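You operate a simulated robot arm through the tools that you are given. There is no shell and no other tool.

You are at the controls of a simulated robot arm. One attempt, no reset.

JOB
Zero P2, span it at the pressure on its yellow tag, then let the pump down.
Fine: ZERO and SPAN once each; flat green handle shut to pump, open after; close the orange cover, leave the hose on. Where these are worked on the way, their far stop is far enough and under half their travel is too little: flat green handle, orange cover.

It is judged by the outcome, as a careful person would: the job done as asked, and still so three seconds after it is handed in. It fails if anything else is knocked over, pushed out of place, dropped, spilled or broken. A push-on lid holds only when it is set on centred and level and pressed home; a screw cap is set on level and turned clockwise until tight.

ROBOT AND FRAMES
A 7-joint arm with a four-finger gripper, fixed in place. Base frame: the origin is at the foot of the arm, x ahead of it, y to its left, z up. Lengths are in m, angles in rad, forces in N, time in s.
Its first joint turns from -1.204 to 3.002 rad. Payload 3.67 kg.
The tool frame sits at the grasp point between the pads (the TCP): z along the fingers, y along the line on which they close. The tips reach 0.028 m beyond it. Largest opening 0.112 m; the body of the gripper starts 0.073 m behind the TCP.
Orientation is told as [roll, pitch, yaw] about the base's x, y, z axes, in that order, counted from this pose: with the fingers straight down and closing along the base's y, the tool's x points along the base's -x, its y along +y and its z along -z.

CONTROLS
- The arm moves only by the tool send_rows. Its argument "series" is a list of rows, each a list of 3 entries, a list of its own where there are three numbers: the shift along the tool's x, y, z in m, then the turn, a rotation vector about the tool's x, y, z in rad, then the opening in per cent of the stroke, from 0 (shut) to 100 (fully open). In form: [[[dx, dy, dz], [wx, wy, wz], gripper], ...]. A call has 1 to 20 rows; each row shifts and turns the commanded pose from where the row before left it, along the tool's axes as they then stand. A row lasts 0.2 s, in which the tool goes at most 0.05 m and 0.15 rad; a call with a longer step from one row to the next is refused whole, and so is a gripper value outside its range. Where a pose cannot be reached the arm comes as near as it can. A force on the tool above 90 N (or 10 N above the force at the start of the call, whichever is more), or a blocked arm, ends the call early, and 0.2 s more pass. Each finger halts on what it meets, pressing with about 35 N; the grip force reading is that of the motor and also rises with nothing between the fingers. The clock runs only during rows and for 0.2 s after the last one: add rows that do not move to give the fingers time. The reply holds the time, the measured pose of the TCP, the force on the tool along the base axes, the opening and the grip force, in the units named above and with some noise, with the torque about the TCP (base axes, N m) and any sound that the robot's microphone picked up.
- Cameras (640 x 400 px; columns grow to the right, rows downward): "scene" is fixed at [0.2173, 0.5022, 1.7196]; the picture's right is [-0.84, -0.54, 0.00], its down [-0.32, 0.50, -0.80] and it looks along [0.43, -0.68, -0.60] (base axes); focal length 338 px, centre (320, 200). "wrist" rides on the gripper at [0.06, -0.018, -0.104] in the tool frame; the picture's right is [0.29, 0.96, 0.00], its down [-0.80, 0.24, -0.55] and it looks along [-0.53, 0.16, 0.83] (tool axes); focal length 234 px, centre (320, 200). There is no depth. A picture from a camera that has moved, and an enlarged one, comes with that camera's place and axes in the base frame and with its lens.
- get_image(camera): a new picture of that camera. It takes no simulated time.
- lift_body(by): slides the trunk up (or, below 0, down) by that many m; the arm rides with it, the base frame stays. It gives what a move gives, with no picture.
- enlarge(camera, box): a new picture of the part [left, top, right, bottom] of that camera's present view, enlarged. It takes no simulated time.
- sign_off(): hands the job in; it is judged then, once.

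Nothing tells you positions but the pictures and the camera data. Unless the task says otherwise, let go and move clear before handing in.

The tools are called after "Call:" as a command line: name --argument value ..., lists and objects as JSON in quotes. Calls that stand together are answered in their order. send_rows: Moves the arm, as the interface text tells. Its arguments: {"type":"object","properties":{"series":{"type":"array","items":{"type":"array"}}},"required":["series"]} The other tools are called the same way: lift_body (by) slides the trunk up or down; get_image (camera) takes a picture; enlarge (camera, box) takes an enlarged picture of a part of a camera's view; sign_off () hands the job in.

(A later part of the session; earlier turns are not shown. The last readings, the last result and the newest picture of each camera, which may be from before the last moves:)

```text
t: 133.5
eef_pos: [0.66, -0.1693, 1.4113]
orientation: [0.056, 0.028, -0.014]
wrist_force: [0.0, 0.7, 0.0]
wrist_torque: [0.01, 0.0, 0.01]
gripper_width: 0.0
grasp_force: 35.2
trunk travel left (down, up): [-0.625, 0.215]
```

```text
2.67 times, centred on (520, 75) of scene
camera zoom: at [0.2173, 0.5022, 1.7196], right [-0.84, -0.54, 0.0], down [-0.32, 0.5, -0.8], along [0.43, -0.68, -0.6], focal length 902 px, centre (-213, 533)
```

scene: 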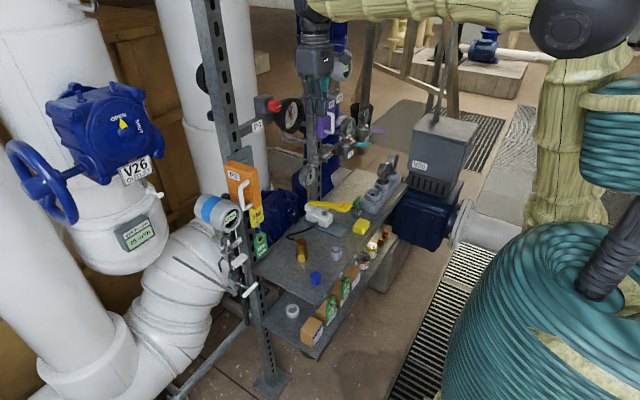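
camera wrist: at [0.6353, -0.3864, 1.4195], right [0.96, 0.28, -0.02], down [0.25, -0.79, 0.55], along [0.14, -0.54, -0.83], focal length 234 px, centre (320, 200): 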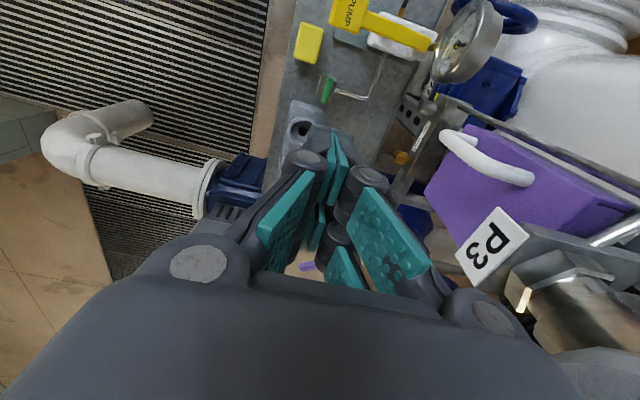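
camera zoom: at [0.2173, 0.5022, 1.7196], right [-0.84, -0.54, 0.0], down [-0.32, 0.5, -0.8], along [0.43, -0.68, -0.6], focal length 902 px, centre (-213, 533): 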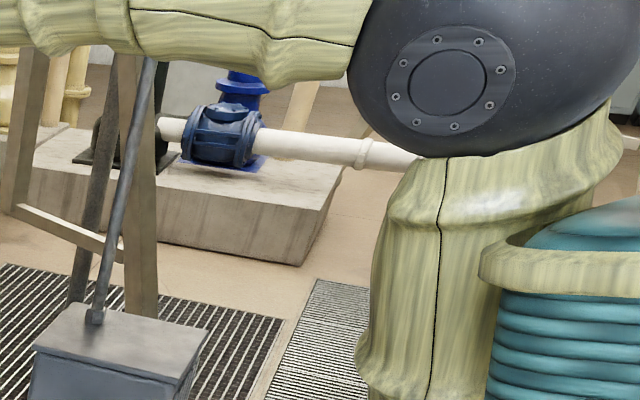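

Still limited: the upper arm is too upright over the mast here. I'll repeat the wrist wind-up at this location, where the first joint has room to let the elbow swing fully outward.

Call:
send_rows --series '[[[0, -0.03, 0], [0.028, 0, 0], 0], [[0, -0.015, 0], [0.028, 0, 0], 0], [[0, 0, 0], [0, 0, -0.143], 0], [[0, 0, 0], [0, 0, -0.143], 0], [[0, 0, 0], [0, 0, -0.143], 0], [[0, 0, 0], [0, 0, -0.143], 0], [[0, 0, 0], [0, 0, -0.143], 0], [[0, 0, 0], [0, 0, -0.143], 0], [[0, 0, 0], [0, 0, -0.143], 0], [[0, 0, 0], [0, 0, -0.143], 0], [[0, 0, 0], [0, 0, -0.143], 0], [[0, 0, 0], [0, 0, -0.143], 0], [[0, 0, 0], [0, 0, -0.143], 0], [[0, 0, 0], [0, 0, -0.143], 0], [[0, 0, 0], [0, 0, -0.143], 0], [[0, 0, 0], [0, 0, -0.143], 0], [[0, 0, 0], [0, 0, -0.143], 0], [[0, 0, 0], [0, 0, -0.143], 0], [[0, 0, 0], [0, 0, -0.143], 0], [[0, 0, 0], [0, 0, -0.143], 0]]'

Call:
get_image --camera "scene"

```text
t: 137.7
eef_pos: [0.6606, -0.1948, 1.4117]
orientation: [0.057, 0.014, 2.571]
wrist_force: [-0.3, -0.2, -0.8]
wrist_torque: [-0.03, 0.01, 0.02]
gripper_width: 0.0001
grasp_force: 35.1
trunk travel left (down, up): [-0.625, 0.215]
```

```text
taken
```

scene: 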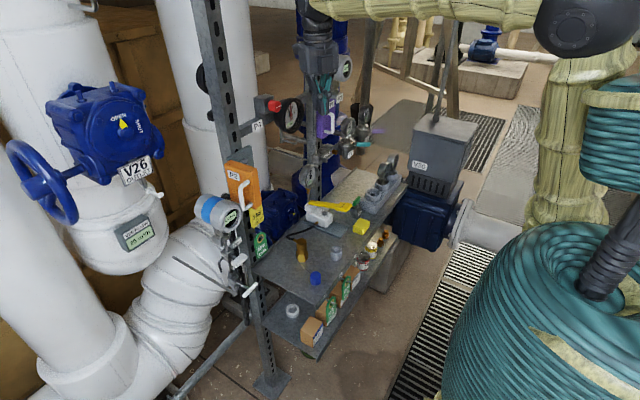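

Call:
send_rows --series '[[[0, 0, 0], [0, 0, -0.143], 0], [[0, 0, 0], [0, 0, -0.143], 0], [[0, 0, 0], [0, 0, -0.143], 0], [[0, 0, 0], [0, 0, -0.143], 0], [[0, 0, 0], [0, 0, -0.143], 0]]'

Call:
get_image --camera "scene"

```text
t: 138.9
eef_pos: [0.6695, -0.2087, 1.4097]
orientation: [0.044, -0.026, -2.998]
wrist_force: [1.3, -1.6, 0.1]
wrist_torque: [0.1, 0.1, 0.02]
gripper_width: 0.0
grasp_force: 34.5
out of reach, approached as far as the arm can: row 2
trunk travel left (down, up): [-0.625, 0.215]
```

```text
taken
```

scene: 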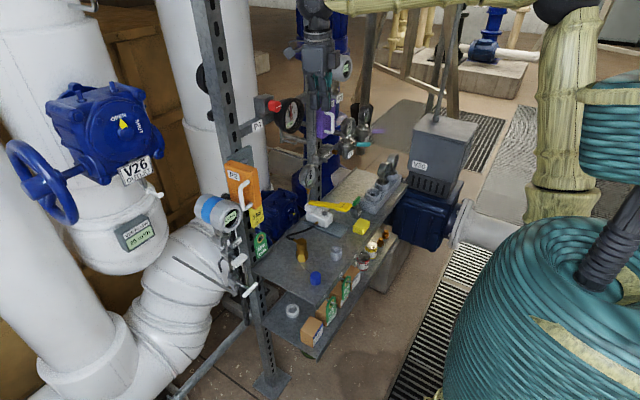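

The elbow is swinging out now. A few more rows.

Call:
send_rows --series '[[[0, 0, 0], [0, 0, -0.143], 0], [[0, 0, 0], [0, 0, -0.143], 0], [[0, 0, 0], [0, 0, -0.143], 0], [[0, 0, 0], [0, 0, -0.143], 0]]'

Call:
get_image --camera "scene"

```text
t: 139.9
eef_pos: [0.6707, -0.1872, 1.4099]
orientation: [0.037, -0.059, -2.427]
wrist_force: [0.7, 0.2, -0.1]
wrist_torque: [-0.05, 0.1, -0.02]
gripper_width: 0.0
grasp_force: 34.9
trunk travel left (down, up): [-0.625, 0.215]
```

```text
taken
```

scene: 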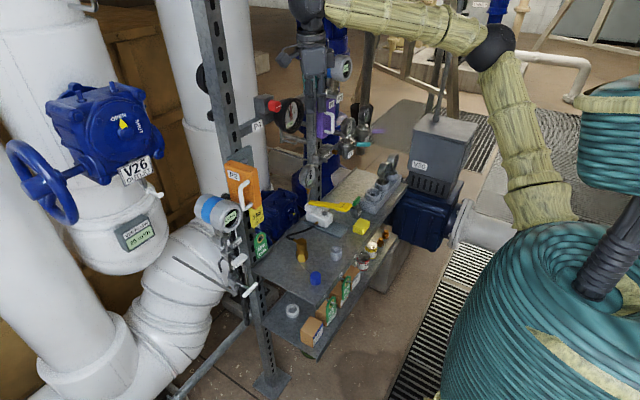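

The elbow is now well out to the side. Unwind the wrist yaw back to zero.

Call:
send_rows --series '[[[0, 0, 0], [0, 0, 0.143], 0], [[0, 0, 0], [0, 0, 0.143], 0], [[0, 0, 0], [0, 0, 0.143], 0], [[0, 0, 0], [0, 0, 0.143], 0], [[0, 0, 0], [0, 0, 0.143], 0], [[0, 0, 0], [0, 0, 0.143], 0], [[0, 0, 0], [0, 0, 0.143], 0], [[0, 0, 0], [0, 0, 0.143], 0], [[0, 0, 0], [0, 0, 0.143], 0], [[0, 0, 0], [0, 0, 0.143], 0], [[0, 0, 0], [0, 0, 0.143], 0], [[0, 0, 0], [0, 0, 0.143], 0], [[0, 0, 0], [0, 0, 0.143], 0], [[0, 0, 0], [0, 0, 0.143], 0], [[0, 0, 0], [0, 0, 0.143], 0], [[0, 0, 0], [0, 0, 0.143], 0], [[0, 0, 0], [0, 0, 0.143], 0], [[0, 0, 0], [0, 0, 0.143], 0], [[0, 0, 0], [0, 0, 0.143], 0], [[0, 0, 0], [0, 0, 0.143], 0]]'

Call:
send_rows --series '[[[0, 0, 0], [0, 0, 0.143], 0], [[0, 0, 0], [0, 0, 0.143], 0], [[0, 0, 0], [0, 0, 0.143], 0], [[0, 0, 0], [0, 0, 0.143], 0], [[0, 0, 0], [0, 0, 0.143], 0], [[0, 0, 0], [0, 0, 0.143], 0], [[0, 0, 0], [0, 0, 0.143], 0]]'

Call:
get_image --camera "scene"

```text
t: 144.1
eef_pos: [0.668, -0.1917, 1.4112]
orientation: [-0.016, 0.061, 0.993]
wrist_force: [-0.4, 0.9, -0.5]
wrist_torque: [-0.03, -0.01, 0.0]
gripper_width: 0.0
grasp_force: 35.1
trunk travel left (down, up): [-0.625, 0.215]
```

```text
t: 145.7
eef_pos: [0.6669, -0.1924, 1.4107]
orientation: [-0.06, 0.017, -0.005]
wrist_force: [0.1, 0.1, 0.0]
wrist_torque: [0.0, -0.01, 0.01]
gripper_width: 0.0
grasp_force: 35.2
trunk travel left (down, up): [-0.625, 0.215]
```

```text
taken
```

scene: 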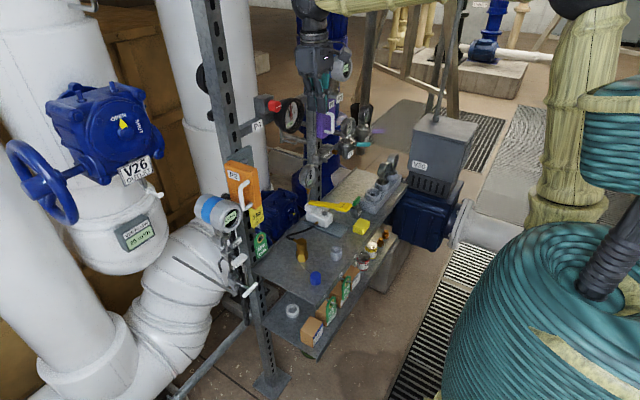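

Elbow offset is now close to what it was at the start. Continue sliding +y in small moves and check.

Call:
send_rows --series '[[[0, 0.03, 0], [-0.03, 0, 0], 0], [[0, 0.03, 0], [-0.03, 0, 0], 0], [[0, 0.03, 0], [0, 0, 0], 0]]'

Call:
get_image --camera "scene"

```text
t: 146.5
eef_pos: [0.6679, -0.1002, 1.4077]
orientation: [-0.004, 0.019, -0.004]
wrist_force: [0.2, 0.8, 0.3]
wrist_torque: [-0.08, 0.0, -0.03]
gripper_width: 0.0
grasp_force: 35.3
trunk travel left (down, up): [-0.625, 0.215]
```

```text
taken
```

scene: 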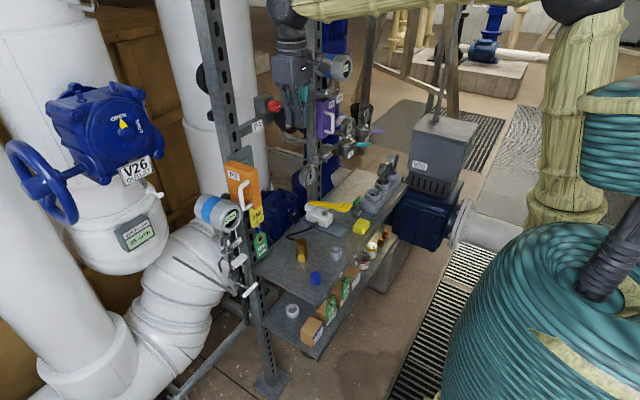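

No blocking. Lower the trunk by 0.1 to the earlier working height, then pitch the tool in stages while checking.

Call:
lift_body --by -0.1

Call:
send_rows --series '[[[0, 0, 0], [0, -0.13, 0], 0], [[0, 0, 0], [0, -0.13, 0], 0], [[0, 0, 0], [0, -0.13, 0], 0], [[0, 0, 0], [0, -0.13, 0], 0], [[0, 0, 0], [0, -0.13, 0], 0], [[0, 0, 0], [0, -0.13, 0], 0]]'

Call:
get_image --camera "scene"

Call:
get_image --camera "wrist"

```text
t: 147.8
eef_pos: [0.6683, -0.1026, 1.3083]
orientation: [-0.001, 0.018, -0.005]
wrist_force: [0.1, -0.5, 0.6]
wrist_torque: [0.0, -0.03, -0.01]
gripper_width: 0.0001
grasp_force: 35.2
trunk travel left (down, up): [-0.525, 0.315]
```

```text
t: 149.2
eef_pos: [0.6683, -0.1038, 1.3077]
orientation: [-0.002, -0.763, -0.004]
wrist_force: [0.5, -0.6, -0.5]
wrist_torque: [0.01, -0.01, -0.04]
gripper_width: 0.0
grasp_force: 34.4
trunk travel left (down, up): [-0.525, 0.315]
```

```text
taken
```

scene: 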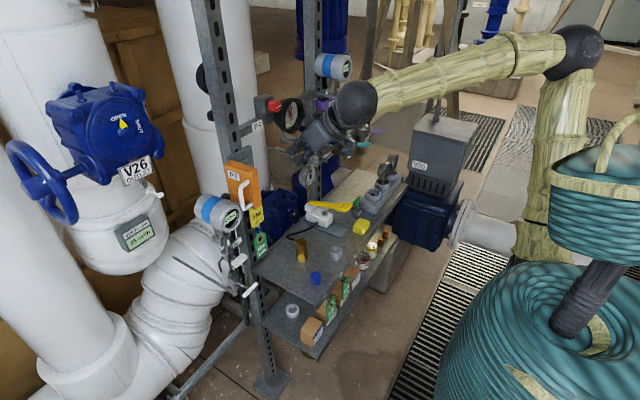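

```text
taken
camera wrist: at [0.5524, -0.1213, 1.3418], right [-0.21, 0.96, -0.2], down [0.19, 0.24, 0.95], along [0.96, 0.16, -0.23], focal length 234 px, centre (320, 200)
```

wrist: 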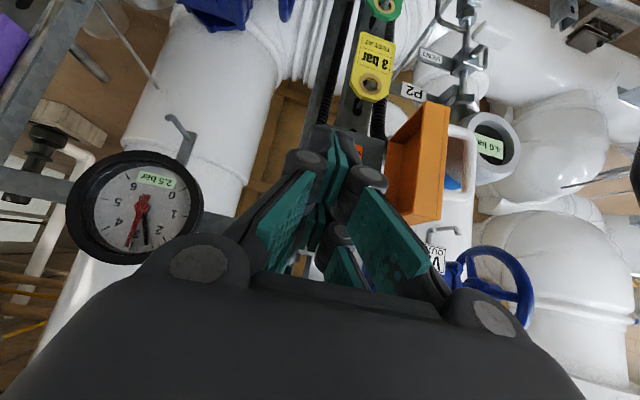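

Healthy posture again, and P2 still shows 4.0. Verify the reference gauge and then complete the pitch to horizontal.

Call:
enlarge --camera "scene" --box '[300, 160, 324, 190]'

Call:
send_rows --series '[[[0, 0, 0], [0, -0.134, 0], 0], [[0, 0, 0], [0, -0.134, 0], 0], [[0, 0, 0], [0, -0.134, 0], 0], [[0, 0, 0], [0, -0.134, 0], 0], [[0, 0, 0], [0, -0.134, 0], 0], [[0, 0, 0], [0, -0.134, 0], 0], [[0, 0, 0], [0, 0, 0], 0]]'

Call:
get_image --camera "wrist"

```text
13.33 times, centred on (312, 175) of scene
camera zoom: at [0.2173, 0.5022, 1.7196], right [-0.84, -0.54, 0.0], down [-0.32, 0.5, -0.8], along [0.43, -0.68, -0.6], focal length 4512 px, centre (427, 533)
```

zoom: 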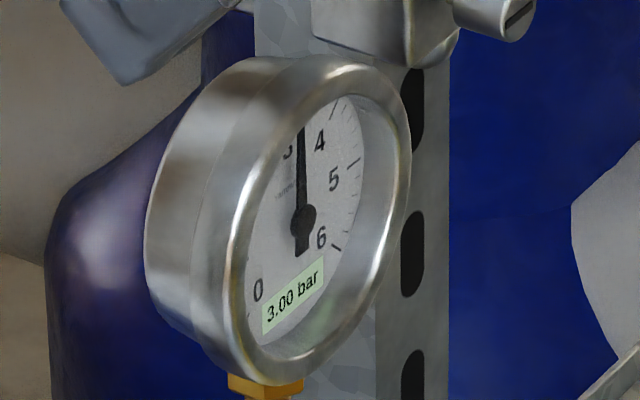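

```text
t: 150.8
eef_pos: [0.6674, -0.1029, 1.3096]
orientation: [0.067, -1.568, -0.07]
wrist_force: [0.7, 0.8, 0.8]
wrist_torque: [-0.02, -0.02, 0.01]
gripper_width: 0.0
grasp_force: 34.8
trunk travel left (down, up): [-0.525, 0.315]
```

```text
taken
camera wrist: at [0.563, -0.1208, 1.249], right [0.0, 0.96, -0.29], down [-0.55, 0.24, 0.8], along [0.83, 0.16, 0.53], focal length 234 px, centre (320, 200)
```

wrist: 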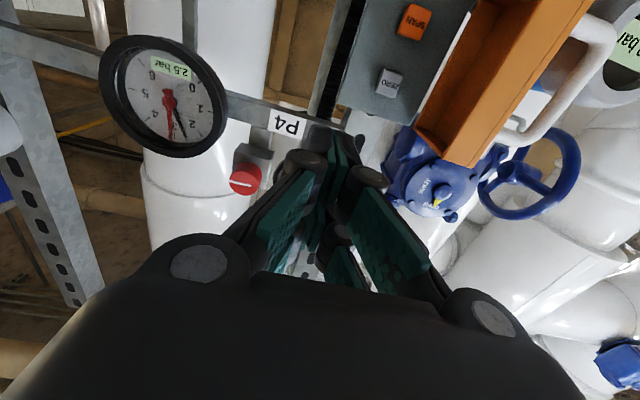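

Gauge still on 3.00. Move in front of SPAN: a little forward, down to z ≈ 1.206, then across to y ≈ -0.051.

Call:
send_rows --series '[[[0, 0, 0.03], [0, 0, 0], 0], [[0.035, 0, 0], [0, 0, 0], 0], [[0.035, 0, 0], [0, 0, 0], 0], [[0.0336, 0, 0], [0, 0, 0], 0], [[0, 0.026, 0], [0, 0, 0], 0], [[0, 0.026, 0], [0, 0, 0], 0], [[0, 0, 0.02], [0, 0, 0], 0], [[0, 0, 0.02], [0, 0, 0], 0], [[0, 0, 0], [0, 0, 0], 0]]'

Call:
get_image --camera "wrist"

Call:
enlarge --camera "wrist" --box '[260, 60, 420, 160]'

Call:
enlarge --camera "scene" --box '[210, 140, 290, 190]'

```text
t: 152.8
eef_pos: [0.7374, -0.0523, 1.2038]
orientation: [-0.107, -1.566, 0.103]
wrist_force: [0.7, 0.4, -1.0]
wrist_torque: [0.02, 0.02, 0.02]
gripper_width: 0.0
grasp_force: 34.7
trunk travel left (down, up): [-0.525, 0.315]
```

```text
taken
camera wrist: at [0.6337, -0.0694, 1.1447], right [0.0, 0.96, -0.29], down [-0.55, 0.24, 0.8], along [0.84, 0.16, 0.53], focal length 234 px, centre (320, 200)
```

wrist: 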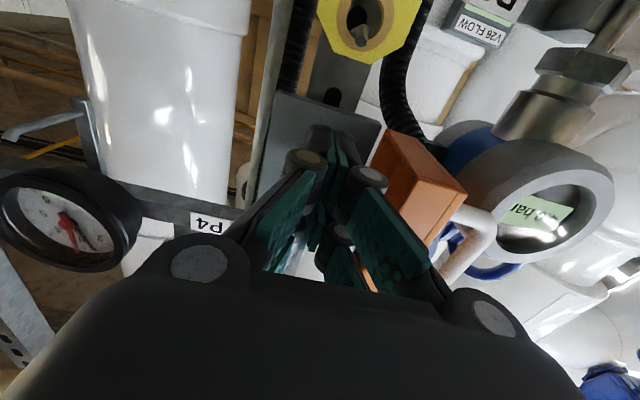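

```text
4.00 times, centred on (340, 110) of wrist
camera zoom: at [0.6337, -0.0694, 1.1447], right [0.0, 0.96, -0.29], down [-0.55, 0.24, 0.8], along [0.84, 0.16, 0.53], focal length 937 px, centre (240, 560)
```

zoom: 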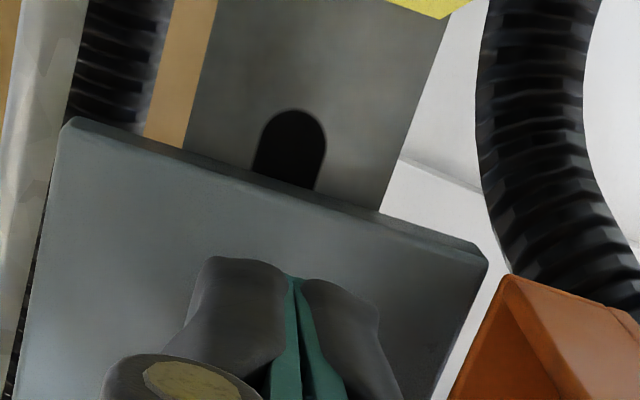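

```text
8.00 times, centred on (250, 165) of scene
camera zoom: at [0.2173, 0.5022, 1.7196], right [-0.84, -0.54, 0.0], down [-0.32, 0.5, -0.8], along [0.43, -0.68, -0.6], focal length 2708 px, centre (880, 480)
```

zoom: 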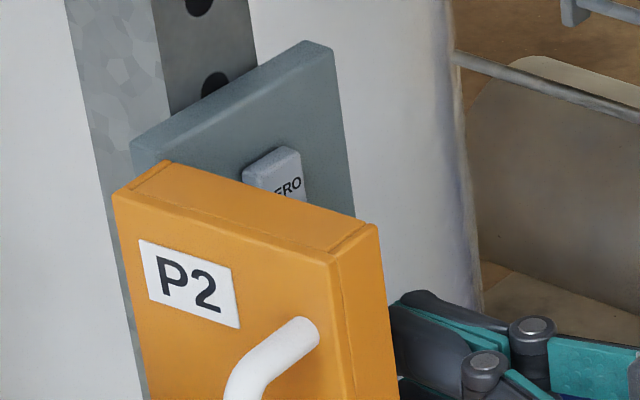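

Aligned with the panel centre line. Approach SPAN gradually until it clicks once.

Call:
send_rows --series '[[[0, 0, 0.015], [0, 0, 0], 0], [[0, 0, 0.012], [0, 0, 0], 0], [[0, 0, 0.008], [0, 0, 0], 0], [[0, 0, 0.003], [0, 0, 0], 0]]'

Call:
enlarge --camera "scene" --box '[210, 140, 290, 190]'

```text
t: 153.8
eef_pos: [0.7766, -0.0506, 1.2049]
orientation: [-0.048, -1.566, 0.045]
wrist_force: [-0.8, 0.0, 0.1]
wrist_torque: [-0.02, 0.0, 0.03]
gripper_width: 0.0001
grasp_force: 35.1
trunk travel left (down, up): [-0.525, 0.315]
```

```text
8.00 times, centred on (250, 165) of scene
camera zoom: at [0.2173, 0.5022, 1.7196], right [-0.84, -0.54, 0.0], down [-0.32, 0.5, -0.8], along [0.43, -0.68, -0.6], focal length 2708 px, centre (880, 480)
```

zoom: 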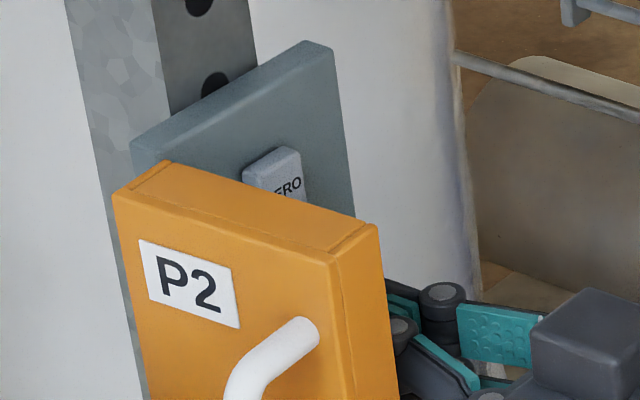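

Call:
send_rows --series '[[[0, 0, 0.002], [0, 0, 0], 0], [[0, 0, 0.002], [0, 0, 0], 0]]'

```text
t: 154.4
eef_pos: [0.7799, -0.0517, 1.2033]
orientation: [-0.097, -1.565, 0.095]
wrist_force: [-0.3, 0.4, -0.9]
wrist_torque: [0.02, -0.01, 0.02]
gripper_width: 0.0061
grasp_force: 35.5
trunk travel left (down, up): [-0.525, 0.315]
```

Touching the button now (no click yet). A little further.

Call:
send_rows --series '[[[0, 0, 0.002], [0, 0, 0], 0], [[0, 0, 0.002], [0, 0, 0], 0]]'

```text
t: 155.1
eef_pos: [0.7831, -0.0518, 1.2043]
orientation: [-0.156, -1.566, 0.153]
wrist_force: [-2.3, 0.1, 0.1]
wrist_torque: [-0.02, -0.01, -0.01]
gripper_width: 0.0059
grasp_force: 36.0
trunk travel left (down, up): [-0.525, 0.315]
heard: click
```

SPAN clicked once. Back straight out and read P2.

Call:
send_rows --series '[[[0, 0, -0.01], [0, 0, 0], 0], [[0, 0, -0.03], [0, 0, 0], 0], [[0, 0, -0.035], [0, 0, 0], 0], [[0, 0, 0], [0, 0, 0], 0]]'

Call:
enlarge --camera "scene" --box '[180, 180, 260, 230]'

Call:
enlarge --camera "scene" --box '[300, 160, 324, 190]'

Call:
get_image --camera "scene"

```text
t: 156.1
eef_pos: [0.709, -0.0517, 1.2037]
orientation: [-0.067, -1.567, 0.064]
wrist_force: [0.2, 0.4, 0.7]
wrist_torque: [0.0, -0.01, -0.01]
gripper_width: 0.0
grasp_force: 35.8
trunk travel left (down, up): [-0.525, 0.315]
```

```text
8.00 times, centred on (220, 205) of scene
camera zoom: at [0.2173, 0.5022, 1.7196], right [-0.84, -0.54, 0.0], down [-0.32, 0.5, -0.8], along [0.43, -0.68, -0.6], focal length 2708 px, centre (1120, 160)
```

zoom: 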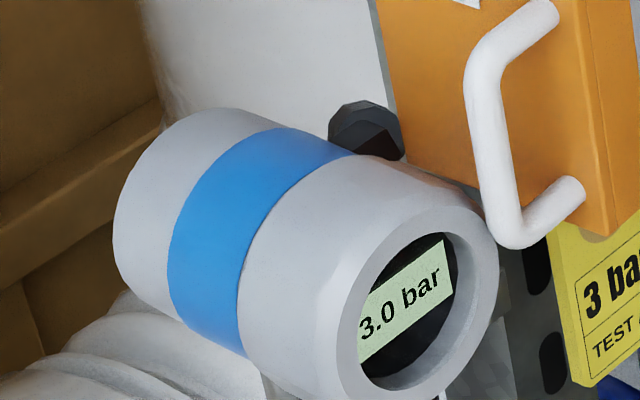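

```text
13.33 times, centred on (312, 175) of scene
camera zoom: at [0.2173, 0.5022, 1.7196], right [-0.84, -0.54, 0.0], down [-0.32, 0.5, -0.8], along [0.43, -0.68, -0.6], focal length 4512 px, centre (427, 533)
```

zoom: 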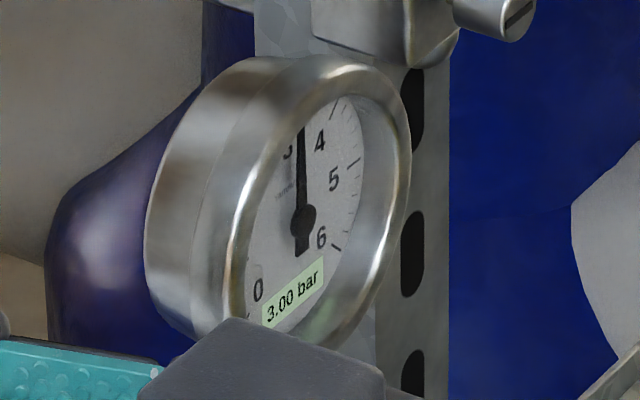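

```text
taken
```

scene: 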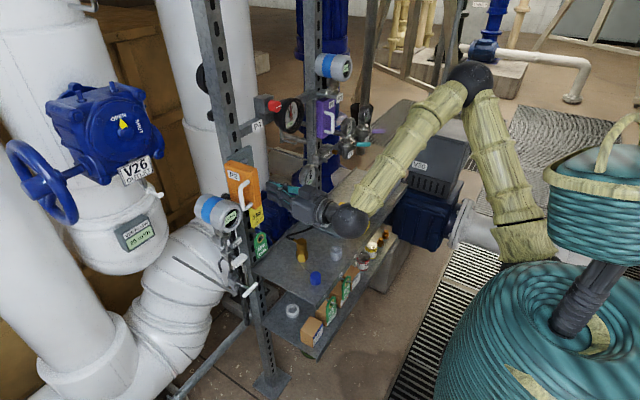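

P2 reads 3.0 bar with the reference at 3.00 — span done. While here I'll close the cover: retreat, rise to z ≈ 1.26 and pass in front of the open cover to its handle side.

Call:
send_rows --series '[[[0, 0, -0.03], [0, 0, 0], 0], [[-0.028, 0, -0.01], [0, 0, 0], 0], [[-0.027, 0, 0], [0, 0, 0], 0], [[0, 0.03, 0], [0, 0, 0], 0], [[0, 0.03, 0], [0, 0, 0], 0], [[0, 0.03, 0], [0, 0, 0], 0], [[0, 0.035, 0], [0, 0, 0], 0], [[0, 0, 0], [0, 0, 0], 0]]'

Call:
get_image --camera "wrist"

Call:
enlarge --camera "scene" --box '[190, 130, 318, 210]'

```text
t: 157.8
eef_pos: [0.6696, 0.0722, 1.2587]
orientation: [0.162, -1.565, -0.165]
wrist_force: [0.3, -0.6, -0.3]
wrist_torque: [0.01, 0.0, -0.01]
gripper_width: 0.0
grasp_force: 35.7
trunk travel left (down, up): [-0.525, 0.315]
```

```text
taken
camera wrist: at [0.5646, 0.055, 1.2004], right [0.0, 0.96, -0.29], down [-0.55, 0.24, 0.8], along [0.84, 0.16, 0.53], focal length 234 px, centre (320, 200)
```

wrist: 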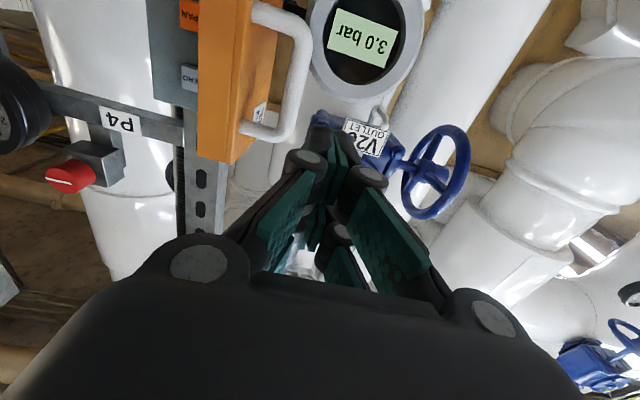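

```text
5.00 times, centred on (254, 170) of scene
camera zoom: at [0.2173, 0.5022, 1.7196], right [-0.84, -0.54, 0.0], down [-0.32, 0.5, -0.8], along [0.43, -0.68, -0.6], focal length 1692 px, centre (650, 350)
```

zoom: 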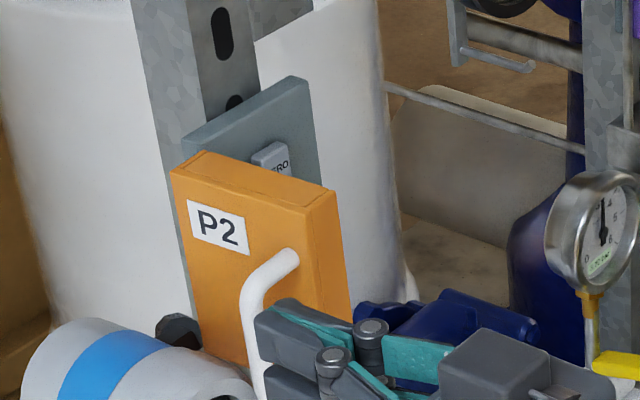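

The handle bar is at about [0.745, 0.044]; the fingers are just on its +y side and above the transmitter's rim. Advance the tips beside the bar, then sweep toward -y gently.

Call:
send_rows --series '[[[-0.002, 0, 0.03], [0, 0, 0], 0], [[0, 0, 0.025], [0, 0, 0], 0], [[0, -0.008, 0], [0, 0, 0], 0], [[0, -0.008, 0], [0, 0, 0], 0], [[0, -0.008, 0], [0, 0, 0], 0], [[0, -0.008, 0], [0, 0, 0], 0]]'

Call:
get_image --camera "wrist"

Call:
enlarge --camera "scene" --box '[190, 130, 318, 210]'

```text
t: 159.2
eef_pos: [0.7173, 0.0484, 1.2618]
orientation: [-1.002, -1.566, 1.003]
wrist_force: [-56.1, 26.2, -12.6]
wrist_torque: [0.58, 0.95, -0.54]
gripper_width: 0.0
grasp_force: 36.1
trunk travel left (down, up): [-0.525, 0.315]
```

```text
taken
camera wrist: at [0.613, 0.0287, 1.2029], right [0.0, 0.96, -0.29], down [-0.55, 0.24, 0.8], along [0.83, 0.16, 0.53], focal length 234 px, centre (320, 200)
```

wrist: 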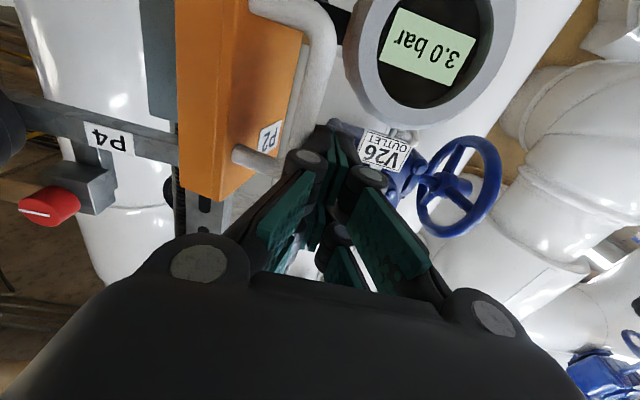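

```text
5.00 times, centred on (254, 170) of scene
camera zoom: at [0.2173, 0.5022, 1.7196], right [-0.84, -0.54, 0.0], down [-0.32, 0.5, -0.8], along [0.43, -0.68, -0.6], focal length 1692 px, centre (650, 350)
```

zoom: 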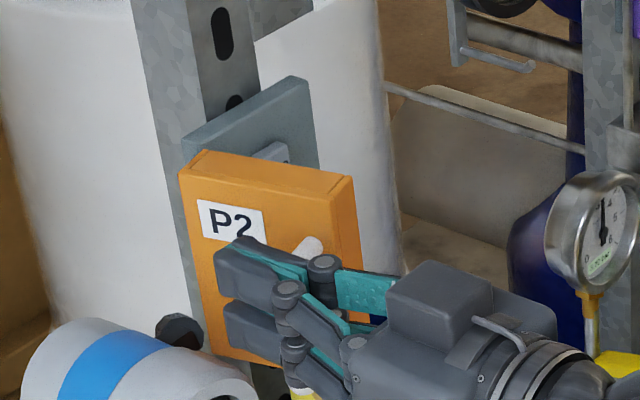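

The cover is closing, but the bar is riding onto the thicker part of the finger. Ease back in x a little while continuing -y.

Call:
send_rows --series '[[[0, 0, -0.012], [0, 0, 0], 0], [[0, -0.006, -0.004], [0, 0, 0], 0], [[0, -0.008, 0], [0, 0, 0], 0], [[0, -0.008, 0], [0, 0, 0], 0]]'

Call:
enlarge --camera "scene" --box '[190, 130, 318, 210]'

Call:
get_image --camera "wrist"

```text
t: 160.2
eef_pos: [0.7076, 0.0204, 1.2613]
orientation: [-0.116, -1.565, 0.113]
wrist_force: [-0.1, -0.3, 0.7]
wrist_torque: [0.02, 0.02, -0.01]
gripper_width: 0.0
grasp_force: 35.4
trunk travel left (down, up): [-0.525, 0.315]
```

```text
5.00 times, centred on (254, 170) of scene
camera zoom: at [0.2173, 0.5022, 1.7196], right [-0.84, -0.54, 0.0], down [-0.32, 0.5, -0.8], along [0.43, -0.68, -0.6], focal length 1692 px, centre (650, 350)
```

zoom: 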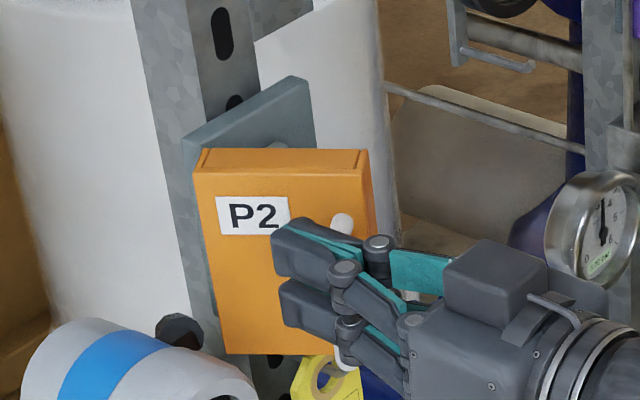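

```text
taken
camera wrist: at [0.6035, 0.002, 1.2019], right [0.0, 0.96, -0.29], down [-0.55, 0.24, 0.8], along [0.84, 0.16, 0.53], focal length 234 px, centre (320, 200)
```

wrist: 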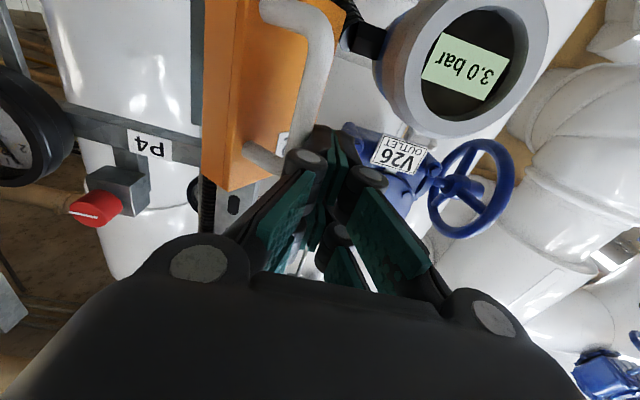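

Cover near 0.95 rad and force-free. Continue the -y sweep.

Call:
send_rows --series '[[[0, -0.01, 0], [0, 0, 0], 0], [[0, -0.01, 0], [0, 0, 0], 0], [[0, -0.01, 0], [0, 0, 0], 0], [[0, -0.01, 0], [0, 0, 0], 0]]'

Call:
enlarge --camera "scene" --box '[190, 130, 318, 210]'

```text
t: 161.2
eef_pos: [0.7075, -0.0212, 1.2604]
orientation: [-0.038, -1.564, 0.035]
wrist_force: [0.1, 0.1, 0.7]
wrist_torque: [-0.01, 0.01, -0.01]
gripper_width: 0.0003
grasp_force: 35.6
trunk travel left (down, up): [-0.525, 0.315]
```

```text
5.00 times, centred on (254, 170) of scene
camera zoom: at [0.2173, 0.5022, 1.7196], right [-0.84, -0.54, 0.0], down [-0.32, 0.5, -0.8], along [0.43, -0.68, -0.6], focal length 1692 px, centre (650, 350)
```

zoom: 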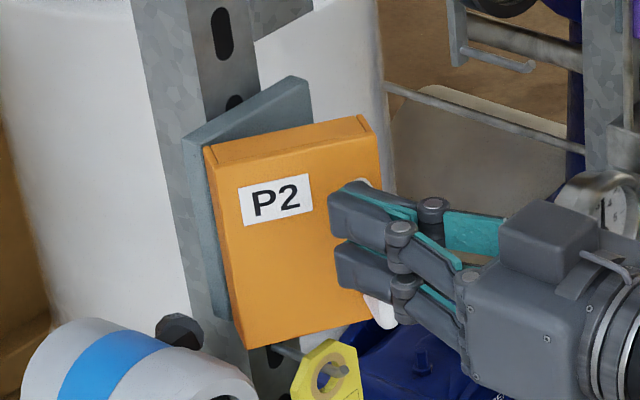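

Call:
send_rows --series '[[[0, -0.01, 0], [0, 0, 0], 0], [[0, -0.01, 0.002], [0, 0, 0], 0], [[0, -0.01, 0.003], [0, 0, 0], 0]]'

Call:
enlarge --camera "scene" --box '[190, 130, 318, 210]'

Call:
get_image --camera "wrist"

```text
t: 162.1
eef_pos: [0.7127, -0.0504, 1.2609]
orientation: [0.054, -1.565, -0.058]
wrist_force: [0.1, -0.6, -0.3]
wrist_torque: [-0.01, 0.0, 0.02]
gripper_width: 0.0
grasp_force: 35.4
trunk travel left (down, up): [-0.525, 0.315]
```

```text
5.00 times, centred on (254, 170) of scene
camera zoom: at [0.2173, 0.5022, 1.7196], right [-0.84, -0.54, 0.0], down [-0.32, 0.5, -0.8], along [0.43, -0.68, -0.6], focal length 1692 px, centre (650, 350)
```

zoom: 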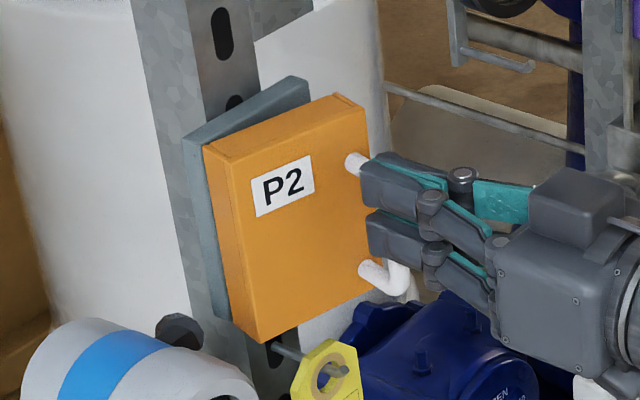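

```text
taken
camera wrist: at [0.6089, -0.0689, 1.2016], right [0.0, 0.96, -0.29], down [-0.55, 0.24, 0.8], along [0.84, 0.16, 0.53], focal length 234 px, centre (320, 200)
```

wrist: 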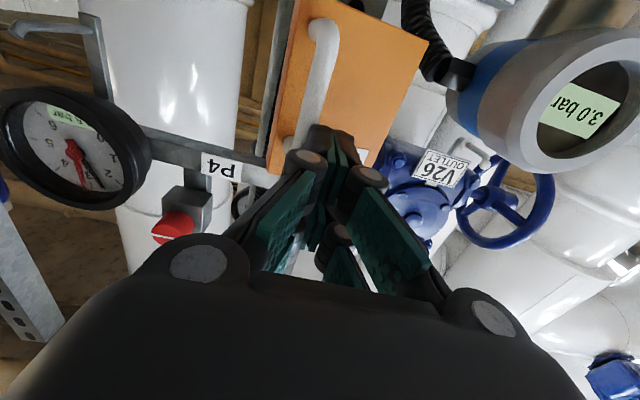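

Nearly shut. Push forward in +x with the fingertips on the cover's face until it seats.

Call:
send_rows --series '[[[0, -0.008, 0.006], [0, 0, 0], 0], [[0, 0, 0.008], [0, 0, 0], 0], [[0, 0, 0.008], [0, 0, 0], 0], [[0, 0, 0.006], [0, 0, 0], 0]]'

Call:
enlarge --camera "scene" --box '[190, 130, 318, 210]'

```text
t: 163.1
eef_pos: [0.7407, -0.057, 1.2594]
orientation: [-0.178, -1.565, 0.173]
wrist_force: [-0.4, 0.4, -0.2]
wrist_torque: [0.0, 0.02, -0.01]
gripper_width: 0.0
grasp_force: 35.6
trunk travel left (down, up): [-0.525, 0.315]
```

```text
5.00 times, centred on (254, 170) of scene
camera zoom: at [0.2173, 0.5022, 1.7196], right [-0.84, -0.54, 0.0], down [-0.32, 0.5, -0.8], along [0.43, -0.68, -0.6], focal length 1692 px, centre (650, 350)
```

zoom: 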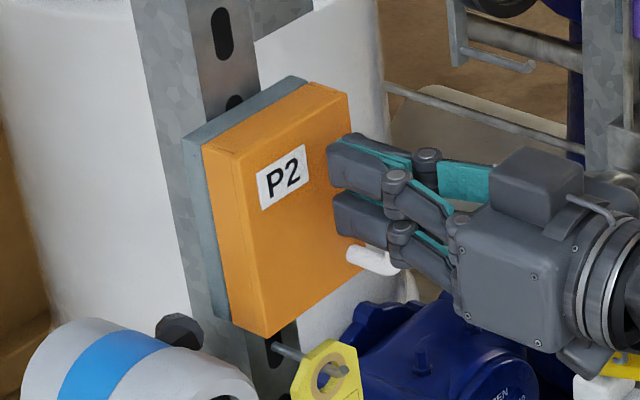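

Call:
send_rows --series '[[[0, 0, 0.006], [0, 0, 0], 0], [[0, 0, 0.005], [0, 0, 0], 0], [[0, 0, 0.004], [0, 0, 0], 0]]'

Call:
enlarge --camera "scene" --box '[190, 130, 318, 210]'

```text
t: 163.8
eef_pos: [0.7567, -0.0572, 1.2591]
orientation: [-0.158, -1.565, 0.157]
wrist_force: [0.1, 0.1, 0.2]
wrist_torque: [0.05, 0.01, 0.02]
gripper_width: 0.0001
grasp_force: 35.6
trunk travel left (down, up): [-0.525, 0.315]
```

```text
5.00 times, centred on (254, 170) of scene
camera zoom: at [0.2173, 0.5022, 1.7196], right [-0.84, -0.54, 0.0], down [-0.32, 0.5, -0.8], along [0.43, -0.68, -0.6], focal length 1692 px, centre (650, 350)
```

zoom: 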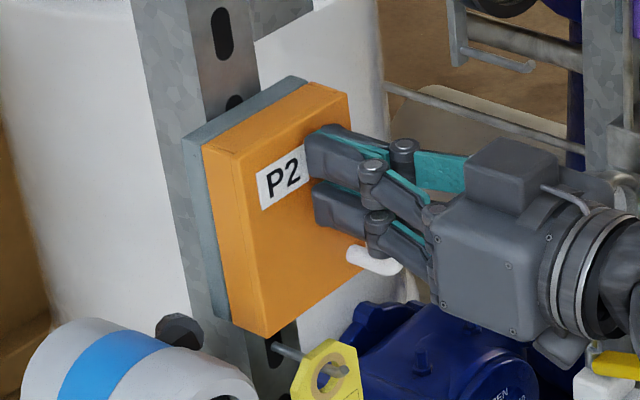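

Call:
send_rows --series '[[[0, 0, 0.004], [0, 0, 0], 0], [[0, 0, 0.004], [0, 0, 0], 0]]'

Call:
enlarge --camera "scene" --box '[190, 130, 318, 210]'

```text
t: 164.4
eef_pos: [0.7628, -0.059, 1.2599]
orientation: [-0.182, -1.565, 0.178]
wrist_force: [-14.8, -1.3, -6.1]
wrist_torque: [0.0, -0.1, 0.01]
gripper_width: 0.0059
grasp_force: 35.5
trunk travel left (down, up): [-0.525, 0.315]
```

```text
5.00 times, centred on (254, 170) of scene
camera zoom: at [0.2173, 0.5022, 1.7196], right [-0.84, -0.54, 0.0], down [-0.32, 0.5, -0.8], along [0.43, -0.68, -0.6], focal length 1692 px, centre (650, 350)
```

zoom: 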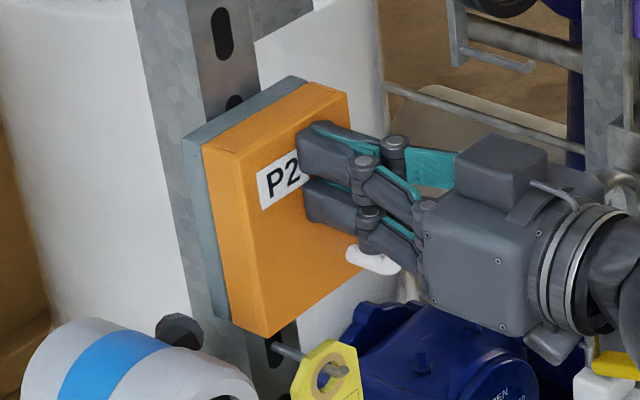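

Cover seated (15 N at the stop). Retreat straight back and check it stays shut.

Call:
send_rows --series '[[[0, 0.003, -0.02], [0, 0, 0], 0], [[0, 0, -0.03], [0, 0, 0], 0], [[0, 0, -0.03], [0, 0, 0], 0], [[0, 0, 0], [0, 0, 0], 0]]'

Call:
enlarge --camera "scene" --box '[190, 130, 318, 210]'

Call:
get_image --camera "wrist"

```text
t: 165.4
eef_pos: [0.6846, -0.0559, 1.2597]
orientation: [-0.075, -1.566, 0.072]
wrist_force: [0.3, -0.2, -0.3]
wrist_torque: [0.0, 0.0, 0.01]
gripper_width: 0.0
grasp_force: 35.8
trunk travel left (down, up): [-0.525, 0.315]
```

```text
5.00 times, centred on (254, 170) of scene
camera zoom: at [0.2173, 0.5022, 1.7196], right [-0.84, -0.54, 0.0], down [-0.32, 0.5, -0.8], along [0.43, -0.68, -0.6], focal length 1692 px, centre (650, 350)
```

zoom: 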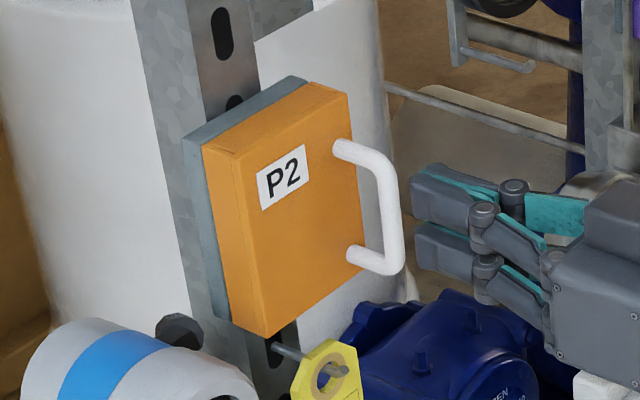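

```text
taken
camera wrist: at [0.5804, -0.0731, 1.2018], right [0.0, 0.96, -0.29], down [-0.55, 0.24, 0.8], along [0.84, 0.16, 0.53], focal length 234 px, centre (320, 200)
```

wrist: 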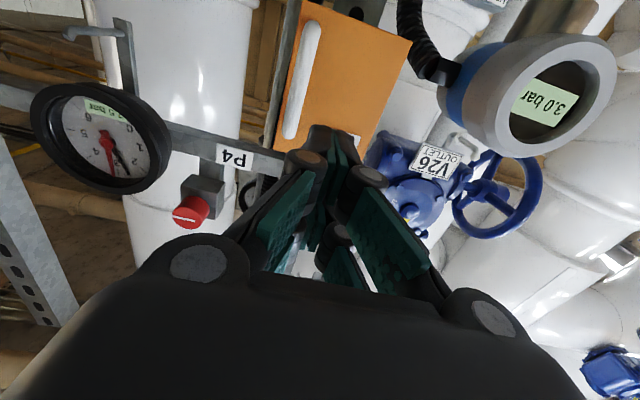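

Cover is shut and flush, handle undisturbed. Now to the pump vent: retrace the earlier safe route back toward the bench, checking along the way.

Call:
send_rows --series '[[[0, 0, -0.03], [0, 0, 0], 0], [[0, 0, 0], [0, 0.13, 0], 0], [[0, 0, 0], [0, 0.13, 0], 0], [[0, 0, 0], [0, 0.13, 0], 0], [[0, 0, 0], [0, 0.13, 0], 0], [[0, 0, 0], [0, 0.13, 0], 0], [[0, 0, 0], [0, 0.135, 0], 0], [[0.03, 0, -0.03], [0, 0, 0], 0], [[0.025, 0, -0.025], [0, 0, 0], 0], [[0, 0, 0], [0, 0, 0], 0]]'

Call:
get_image --camera "scene"

```text
t: 167.7
eef_pos: [0.5743, -0.0532, 1.2611]
orientation: [-0.002, -0.782, -0.001]
wrist_force: [-0.7, 0.5, 0.0]
wrist_torque: [0.0, -0.03, -0.05]
gripper_width: 0.0002
grasp_force: 35.6
trunk travel left (down, up): [-0.525, 0.315]
```

```text
taken
```

scene: 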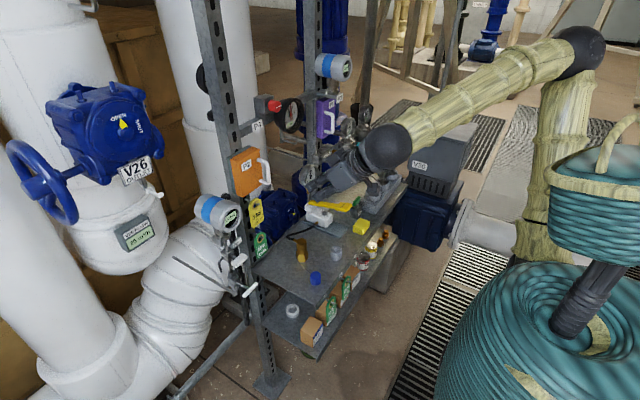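

Call:
send_rows --series '[[[0, -0.04, 0], [0, 0, 0], 0], [[0, -0.04, 0], [0, 0, 0], 0], [[0, -0.04, 0], [0, 0, 0], 0], [[0, -0.04, 0], [0, 0, 0], 0]]'

Call:
get_image --camera "scene"

```text
t: 168.7
eef_pos: [0.5759, -0.218, 1.2609]
orientation: [0.003, -0.78, -0.006]
wrist_force: [0.2, 0.0, 0.9]
wrist_torque: [0.01, 0.0, 0.03]
gripper_width: 0.0
grasp_force: 35.4
trunk travel left (down, up): [-0.525, 0.315]
```

```text
taken
```

scene: 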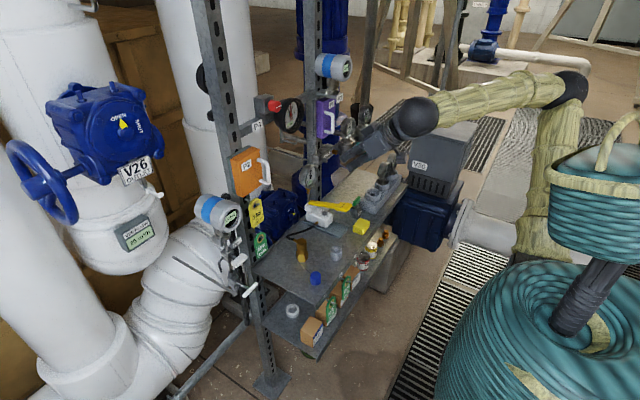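

Call:
send_rows --series '[[[0, -0.04, 0], [0, 0, 0], 0], [[0, -0.04, 0], [0, 0, 0], 0], [[0, -0.035, 0], [0, 0, 0], 0], [[0, 0, 0], [0, 0.13, 0], 0], [[0, 0, 0], [0, 0.13, 0], 0], [[0, 0, 0], [0, 0.13, 0], 0], [[0, 0, 0], [0, 0.13, 0], 0], [[0, 0, 0], [0, 0.13, 0], 0], [[0, 0, 0], [0, 0.13, 0], 0]]'

Call:
get_image --camera "scene"

```text
t: 170.7
eef_pos: [0.5757, -0.3289, 1.263]
orientation: [-0.001, -0.001, -0.004]
wrist_force: [0.3, 0.4, -0.3]
wrist_torque: [-0.02, 0.0, 0.02]
gripper_width: 0.0002
grasp_force: 35.6
trunk travel left (down, up): [-0.525, 0.315]
```

```text
taken
```

scene: 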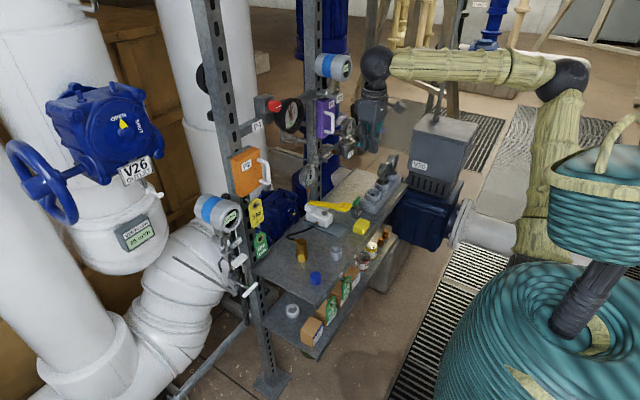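

Posture good. Move over the vent valve, lower the trunk as before, and open the fingers.

Call:
send_rows --series '[[[-0.0207, -0.031, 0], [0, 0, 0], 20], [[-0.0207, -0.031, 0], [0, 0, 0], 40], [[-0.0207, -0.031, 0], [0, 0, 0], 40], [[-0.0207, -0.0315, 0], [0, 0, 0], 40], [[0, 0, 0], [0, 0, 0], 40]]'

Call:
lift_body --by -0.2

Call:
get_image --camera "scene"

Call:
get_image --camera "wrist"

```text
t: 171.8
eef_pos: [0.6576, -0.455, 1.2622]
orientation: [0.0, -0.002, -0.005]
wrist_force: [0.6, 0.3, -0.4]
wrist_torque: [0.0, 0.0, -0.03]
gripper_width: 0.0447
grasp_force: 0.1
trunk travel left (down, up): [-0.525, 0.315]
```

```text
t: 174.0
eef_pos: [0.6573, -0.4532, 1.0622]
orientation: [-0.001, -0.003, -0.003]
wrist_force: [0.2, -0.3, 0.5]
wrist_torque: [0.0, 0.03, -0.02]
gripper_width: 0.0449
grasp_force: 0.0
trunk travel left (down, up): [-0.325, 0.515]
```

```text
taken
```

scene: 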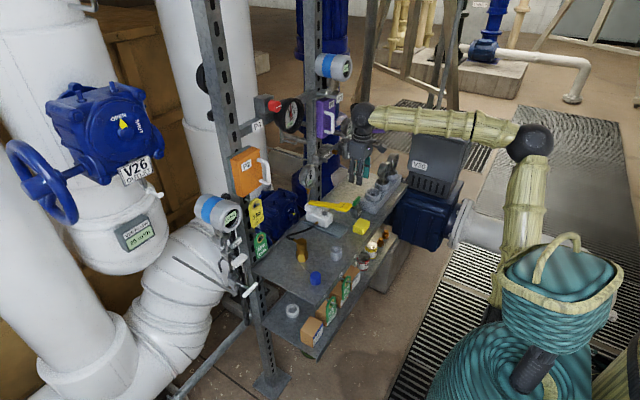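

```text
taken
camera wrist: at [0.5976, -0.4715, 1.1665], right [-0.28, 0.96, 0.0], down [0.8, 0.24, 0.56], along [0.53, 0.16, -0.83], focal length 234 px, centre (320, 200)
```

wrist: 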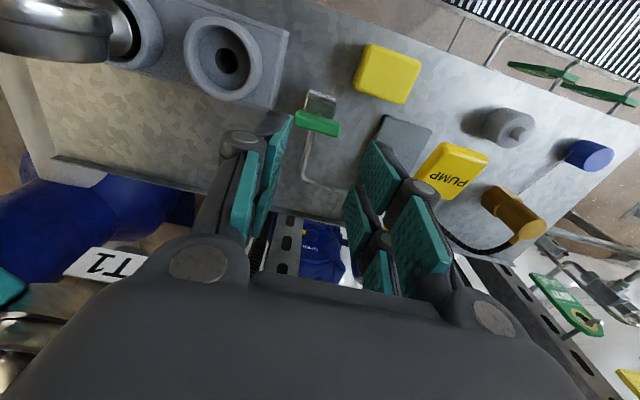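

Same posture as before the first valve turn. Rotate the wrist to grip across the handle.

Call:
send_rows --series '[[[0, 0, 0], [0, 0, 0.143], 40], [[0, 0, 0], [0, 0, 0.143], 40], [[0, 0, 0], [0, 0, 0.143], 40], [[0, 0, 0], [0, 0, 0.143], 40], [[0, 0, 0], [0, 0, 0.143], 40], [[0, 0, 0], [0, 0, 0.143], 40], [[0, 0, 0], [0, 0, 0.143], 40], [[0, 0, 0], [0, 0, 0.143], 40], [[0, 0, 0], [0, 0, 0.143], 40], [[0, 0, 0], [0, 0, 0.143], 40], [[0, 0, 0], [0, 0, 0.141], 40]]'

Call:
get_image --camera "wrist"

Call:
enlarge --camera "wrist" --box '[240, 60, 400, 160]'

Call:
get_image --camera "scene"

```text
t: 176.4
eef_pos: [0.6577, -0.4541, 1.0627]
orientation: [0.002, 0.001, -1.576]
wrist_force: [-0.1, -0.9, -0.1]
wrist_torque: [-0.02, -0.01, 0.01]
gripper_width: 0.0448
grasp_force: 0.0
trunk travel left (down, up): [-0.325, 0.515]
```

```text
taken
camera wrist: at [0.6399, -0.3939, 1.1664], right [0.96, 0.28, 0.0], down [0.23, -0.8, 0.55], along [0.16, -0.53, -0.83], focal length 234 px, centre (320, 200)
```

wrist: 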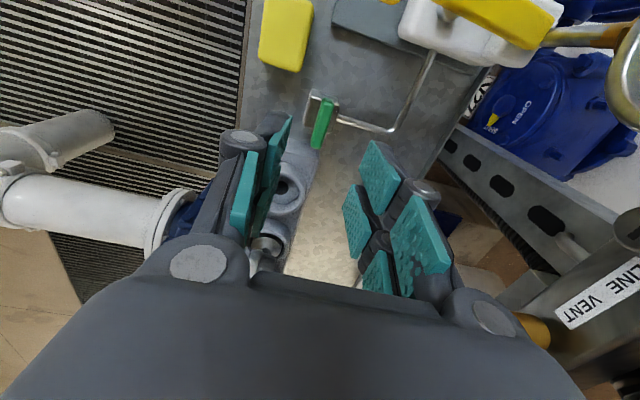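

```text
4.00 times, centred on (320, 110) of wrist
camera zoom: at [0.6399, -0.3939, 1.1664], right [0.96, 0.28, 0.0], down [0.23, -0.8, 0.55], along [0.16, -0.53, -0.83], focal length 937 px, centre (320, 560)
```

zoom: 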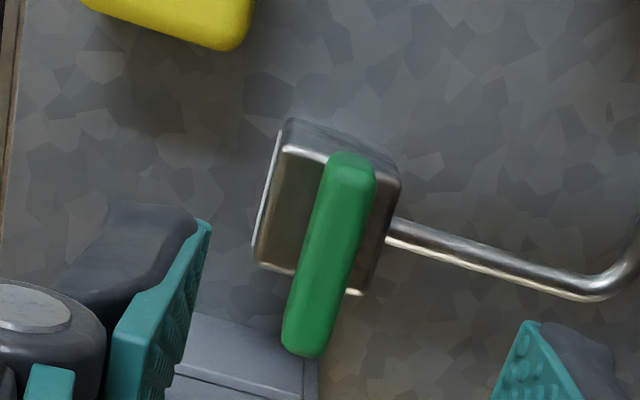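

```text
taken
```

scene: 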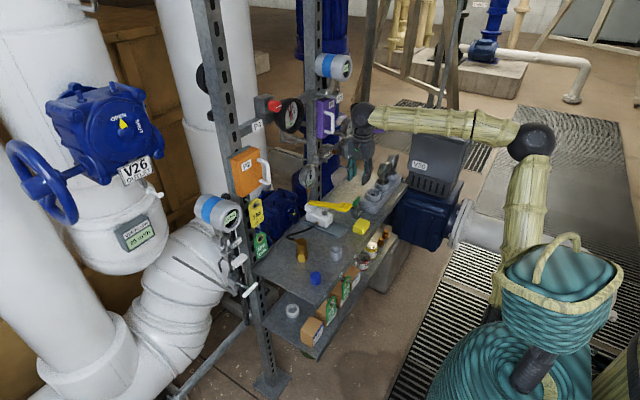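

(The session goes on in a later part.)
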